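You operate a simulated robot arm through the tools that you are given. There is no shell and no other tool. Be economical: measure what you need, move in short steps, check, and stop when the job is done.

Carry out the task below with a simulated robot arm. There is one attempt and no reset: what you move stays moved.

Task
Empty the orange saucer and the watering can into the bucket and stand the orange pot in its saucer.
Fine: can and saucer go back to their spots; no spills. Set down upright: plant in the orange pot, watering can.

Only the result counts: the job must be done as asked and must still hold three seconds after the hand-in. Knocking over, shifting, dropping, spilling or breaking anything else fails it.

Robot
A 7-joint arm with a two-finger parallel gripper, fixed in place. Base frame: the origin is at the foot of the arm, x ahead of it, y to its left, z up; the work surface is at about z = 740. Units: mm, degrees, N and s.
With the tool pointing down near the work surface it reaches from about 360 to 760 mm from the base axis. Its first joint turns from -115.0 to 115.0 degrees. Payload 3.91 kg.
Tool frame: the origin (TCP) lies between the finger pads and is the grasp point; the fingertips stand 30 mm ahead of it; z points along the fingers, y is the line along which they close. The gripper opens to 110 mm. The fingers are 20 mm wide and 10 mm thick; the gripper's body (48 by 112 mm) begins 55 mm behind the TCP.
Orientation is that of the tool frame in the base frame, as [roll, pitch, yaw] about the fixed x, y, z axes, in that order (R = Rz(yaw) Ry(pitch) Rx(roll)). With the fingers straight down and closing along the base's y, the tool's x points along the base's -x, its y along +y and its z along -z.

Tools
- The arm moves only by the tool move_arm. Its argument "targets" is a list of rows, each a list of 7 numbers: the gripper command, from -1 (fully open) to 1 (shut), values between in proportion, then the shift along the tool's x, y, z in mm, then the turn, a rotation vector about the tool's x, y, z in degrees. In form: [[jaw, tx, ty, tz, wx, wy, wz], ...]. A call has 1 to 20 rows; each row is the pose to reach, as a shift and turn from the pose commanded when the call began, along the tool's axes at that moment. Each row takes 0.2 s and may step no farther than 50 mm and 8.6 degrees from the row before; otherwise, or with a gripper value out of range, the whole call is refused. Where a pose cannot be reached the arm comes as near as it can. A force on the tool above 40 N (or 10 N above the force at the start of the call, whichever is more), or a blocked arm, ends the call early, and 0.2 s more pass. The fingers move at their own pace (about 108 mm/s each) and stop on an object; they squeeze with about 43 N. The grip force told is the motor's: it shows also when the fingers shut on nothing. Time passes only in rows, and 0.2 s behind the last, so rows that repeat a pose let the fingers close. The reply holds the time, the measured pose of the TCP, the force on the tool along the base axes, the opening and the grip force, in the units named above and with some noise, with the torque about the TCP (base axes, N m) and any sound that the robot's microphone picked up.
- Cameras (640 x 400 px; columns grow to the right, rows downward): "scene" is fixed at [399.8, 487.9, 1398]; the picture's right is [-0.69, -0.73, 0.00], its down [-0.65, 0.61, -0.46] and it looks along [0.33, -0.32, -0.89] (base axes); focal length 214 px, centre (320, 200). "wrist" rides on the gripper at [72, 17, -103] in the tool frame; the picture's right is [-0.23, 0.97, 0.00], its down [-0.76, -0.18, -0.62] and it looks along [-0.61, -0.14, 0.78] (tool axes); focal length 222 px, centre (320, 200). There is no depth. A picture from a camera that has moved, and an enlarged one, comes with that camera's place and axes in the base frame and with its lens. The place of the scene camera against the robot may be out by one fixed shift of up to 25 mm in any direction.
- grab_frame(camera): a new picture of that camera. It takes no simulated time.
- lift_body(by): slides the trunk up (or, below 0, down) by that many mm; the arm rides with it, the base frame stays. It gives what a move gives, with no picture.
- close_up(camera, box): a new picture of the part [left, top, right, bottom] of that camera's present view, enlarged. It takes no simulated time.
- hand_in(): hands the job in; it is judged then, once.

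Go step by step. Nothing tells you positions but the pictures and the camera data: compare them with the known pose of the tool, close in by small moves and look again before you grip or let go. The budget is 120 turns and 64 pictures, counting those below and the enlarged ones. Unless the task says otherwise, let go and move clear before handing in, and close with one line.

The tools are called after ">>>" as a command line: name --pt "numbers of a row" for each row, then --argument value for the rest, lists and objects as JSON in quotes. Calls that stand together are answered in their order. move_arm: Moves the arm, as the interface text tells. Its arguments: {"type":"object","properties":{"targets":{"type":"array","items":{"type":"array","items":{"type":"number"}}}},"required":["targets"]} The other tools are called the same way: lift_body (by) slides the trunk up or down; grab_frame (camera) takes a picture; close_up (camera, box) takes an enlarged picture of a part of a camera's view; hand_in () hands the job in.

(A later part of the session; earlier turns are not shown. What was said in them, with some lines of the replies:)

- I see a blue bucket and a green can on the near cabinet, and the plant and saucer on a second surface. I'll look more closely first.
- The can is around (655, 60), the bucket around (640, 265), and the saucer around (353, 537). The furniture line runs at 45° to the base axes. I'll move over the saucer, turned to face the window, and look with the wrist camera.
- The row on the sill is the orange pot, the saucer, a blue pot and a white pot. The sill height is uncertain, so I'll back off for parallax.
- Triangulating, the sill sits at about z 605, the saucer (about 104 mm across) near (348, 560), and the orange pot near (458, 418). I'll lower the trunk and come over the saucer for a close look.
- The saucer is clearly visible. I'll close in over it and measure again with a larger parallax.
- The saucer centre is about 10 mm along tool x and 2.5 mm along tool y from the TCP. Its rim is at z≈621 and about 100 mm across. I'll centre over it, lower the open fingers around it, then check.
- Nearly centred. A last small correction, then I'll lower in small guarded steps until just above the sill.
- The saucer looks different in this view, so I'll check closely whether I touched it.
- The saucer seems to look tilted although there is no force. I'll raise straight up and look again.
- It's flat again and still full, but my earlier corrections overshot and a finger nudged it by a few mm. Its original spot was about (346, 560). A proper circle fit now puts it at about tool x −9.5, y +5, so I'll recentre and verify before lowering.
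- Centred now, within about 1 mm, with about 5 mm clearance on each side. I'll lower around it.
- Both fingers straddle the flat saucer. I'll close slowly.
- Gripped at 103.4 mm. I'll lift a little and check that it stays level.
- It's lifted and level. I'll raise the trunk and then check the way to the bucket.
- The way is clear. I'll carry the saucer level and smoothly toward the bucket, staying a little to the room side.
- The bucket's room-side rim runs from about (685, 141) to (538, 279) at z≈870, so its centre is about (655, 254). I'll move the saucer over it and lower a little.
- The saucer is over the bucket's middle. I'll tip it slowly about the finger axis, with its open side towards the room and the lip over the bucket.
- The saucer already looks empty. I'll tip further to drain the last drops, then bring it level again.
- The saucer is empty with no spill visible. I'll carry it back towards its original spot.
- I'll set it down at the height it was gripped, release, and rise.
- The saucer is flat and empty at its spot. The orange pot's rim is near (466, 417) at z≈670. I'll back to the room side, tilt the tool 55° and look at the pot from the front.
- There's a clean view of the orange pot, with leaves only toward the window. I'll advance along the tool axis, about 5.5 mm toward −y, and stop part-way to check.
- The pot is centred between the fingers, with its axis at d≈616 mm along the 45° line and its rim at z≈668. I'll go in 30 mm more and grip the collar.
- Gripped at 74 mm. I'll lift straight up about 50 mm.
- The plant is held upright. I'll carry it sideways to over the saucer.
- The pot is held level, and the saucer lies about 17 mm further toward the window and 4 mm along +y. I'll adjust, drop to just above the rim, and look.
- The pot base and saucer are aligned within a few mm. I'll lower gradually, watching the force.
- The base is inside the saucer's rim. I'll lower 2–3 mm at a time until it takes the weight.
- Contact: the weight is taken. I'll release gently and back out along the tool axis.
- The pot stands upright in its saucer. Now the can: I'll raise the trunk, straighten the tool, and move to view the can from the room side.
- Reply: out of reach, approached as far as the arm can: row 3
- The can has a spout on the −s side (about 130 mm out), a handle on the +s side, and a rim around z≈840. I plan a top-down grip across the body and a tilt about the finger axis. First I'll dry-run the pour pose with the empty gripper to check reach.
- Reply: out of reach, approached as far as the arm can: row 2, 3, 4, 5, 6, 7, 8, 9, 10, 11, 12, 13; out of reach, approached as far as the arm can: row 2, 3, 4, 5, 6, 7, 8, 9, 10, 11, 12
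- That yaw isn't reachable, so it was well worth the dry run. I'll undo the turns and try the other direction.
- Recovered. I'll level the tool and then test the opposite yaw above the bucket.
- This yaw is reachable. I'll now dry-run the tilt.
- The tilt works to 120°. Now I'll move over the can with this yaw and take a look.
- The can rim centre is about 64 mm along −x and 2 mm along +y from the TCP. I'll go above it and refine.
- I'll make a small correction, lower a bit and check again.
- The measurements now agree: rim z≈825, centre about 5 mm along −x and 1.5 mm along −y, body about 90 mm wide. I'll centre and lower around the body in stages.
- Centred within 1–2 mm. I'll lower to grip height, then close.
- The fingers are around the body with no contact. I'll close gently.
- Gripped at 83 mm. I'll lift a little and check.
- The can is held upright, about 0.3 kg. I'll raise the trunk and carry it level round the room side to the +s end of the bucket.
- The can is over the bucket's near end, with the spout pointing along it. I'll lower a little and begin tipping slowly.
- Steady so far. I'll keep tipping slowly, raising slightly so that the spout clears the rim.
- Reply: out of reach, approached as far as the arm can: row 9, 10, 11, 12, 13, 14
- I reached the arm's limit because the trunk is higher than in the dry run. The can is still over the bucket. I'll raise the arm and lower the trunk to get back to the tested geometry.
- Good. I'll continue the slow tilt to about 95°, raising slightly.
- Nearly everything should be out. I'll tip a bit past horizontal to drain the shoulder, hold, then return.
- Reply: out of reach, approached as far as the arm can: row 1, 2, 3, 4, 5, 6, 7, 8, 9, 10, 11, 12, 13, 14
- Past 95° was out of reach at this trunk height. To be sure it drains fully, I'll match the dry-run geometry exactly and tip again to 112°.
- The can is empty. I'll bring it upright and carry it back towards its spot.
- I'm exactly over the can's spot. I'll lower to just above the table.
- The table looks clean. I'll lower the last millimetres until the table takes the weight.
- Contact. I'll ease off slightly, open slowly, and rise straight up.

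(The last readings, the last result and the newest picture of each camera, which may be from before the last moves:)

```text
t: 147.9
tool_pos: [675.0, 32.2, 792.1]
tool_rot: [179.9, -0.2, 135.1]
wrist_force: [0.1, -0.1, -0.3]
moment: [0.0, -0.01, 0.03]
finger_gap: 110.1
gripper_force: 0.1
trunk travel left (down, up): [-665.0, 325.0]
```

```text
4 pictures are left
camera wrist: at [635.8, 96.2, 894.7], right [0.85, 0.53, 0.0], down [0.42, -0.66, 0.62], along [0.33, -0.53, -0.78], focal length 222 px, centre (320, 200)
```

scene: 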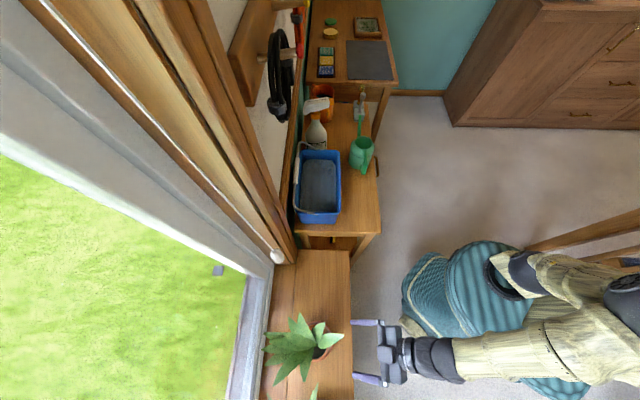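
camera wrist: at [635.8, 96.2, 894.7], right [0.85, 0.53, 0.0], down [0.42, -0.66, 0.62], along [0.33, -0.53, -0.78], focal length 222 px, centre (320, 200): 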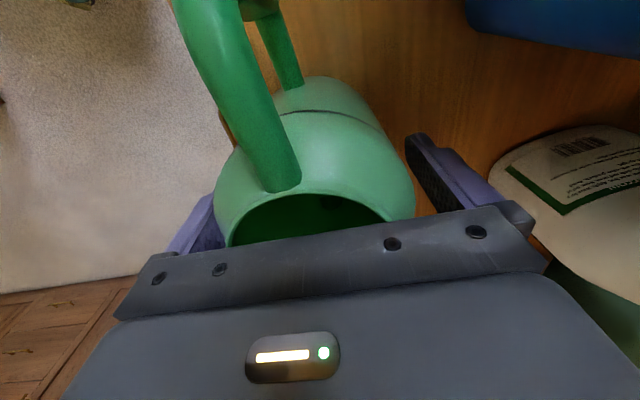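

Released, and the can is upright. I'll centre by a hair and rise clear, moving up and away.

>>> move_arm --pt "-1 0 -2 0 0 0 0" --pt "-1 0 -2 -8 0 0 0" --pt "-1 0 -2 -25 0 0 0" --pt "-1 0 -2 -55 0 0 0" --pt "-1 0 -2 -95 0 0 0" --pt "-1 0 -2 -140 0 0 0" --pt "-1 0 -2 -185 0 0 0" --pt "-1 0 -2 -225 0 0 0" --pt "-1 0 -40 -240 0 0 0" --pt "-1 0 -80 -240 0 0 0" --pt "-1 0 -120 -240 0 0 0" --pt "-1 0 -120 -240 0 0 0"

>>> grab_frame --camera "scene"

```text
t: 150.5
tool_pos: [589.7, -53.1, 1030.6]
tool_rot: [179.9, -0.1, 135.3]
wrist_force: [-0.8, 0.1, -0.2]
moment: [0.01, 0.01, 0.01]
finger_gap: 109.9
gripper_force: 0.1
trunk travel left (down, up): [-665.0, 325.0]
```

```text
3 pictures are left
```

scene: 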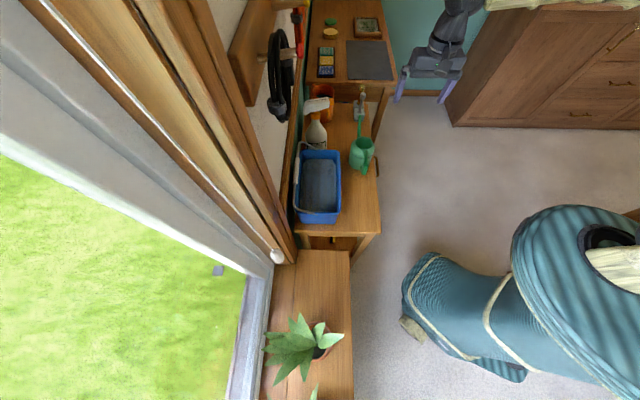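

>>> close_up --camera "scene" --box '[270, 80, 400, 240]'

>>> close_up --camera "scene" --box '[240, 260, 400, 400]'

```text
2.50 times, centred on (335, 160) of scene
camera zoom: at [399.8, 487.9, 1398.0], right [-0.69, -0.73, 0.0], down [-0.65, 0.61, -0.46], along [0.33, -0.32, -0.89], focal length 536 px, centre (282, 300)
```

zoom: 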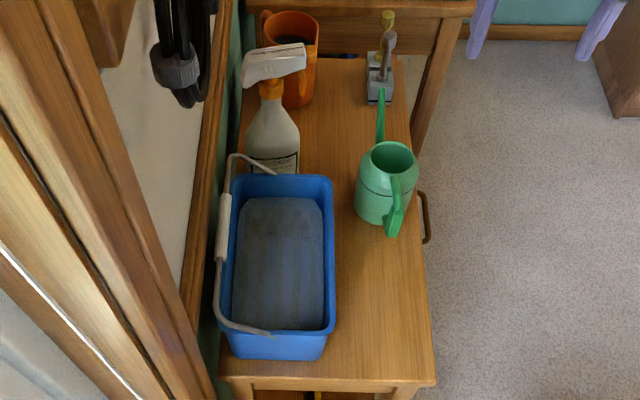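

```text
2.86 times, centred on (320, 330) of scene
camera zoom: at [399.8, 487.9, 1398.0], right [-0.69, -0.73, 0.0], down [-0.65, 0.61, -0.46], along [0.33, -0.32, -0.89], focal length 613 px, centre (320, -171)
```

zoom: 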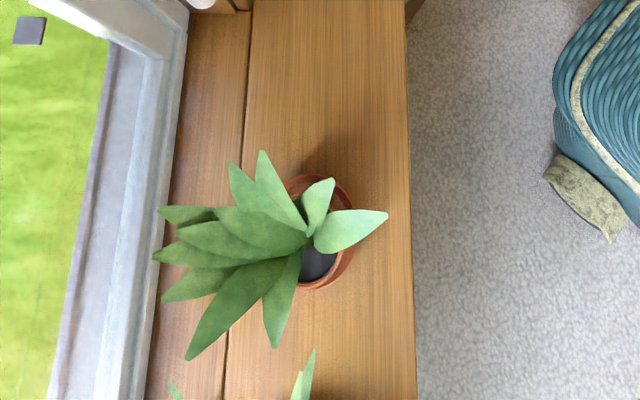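

The can is back upright at its spot, the surfaces look dry, and the orange pot stands in its saucer. The arm is clear, so I'm handing in.

>>> hand_in

```text
The job is handed in.
```

I emptied the orange saucer and the watering can into the bucket, put both back at their spots, and stood the orange pot upright in its saucer. The last pictures show no spills. A finger nudged the full saucer by a few millimetres early on, and I set it back at my estimate of its original spot.
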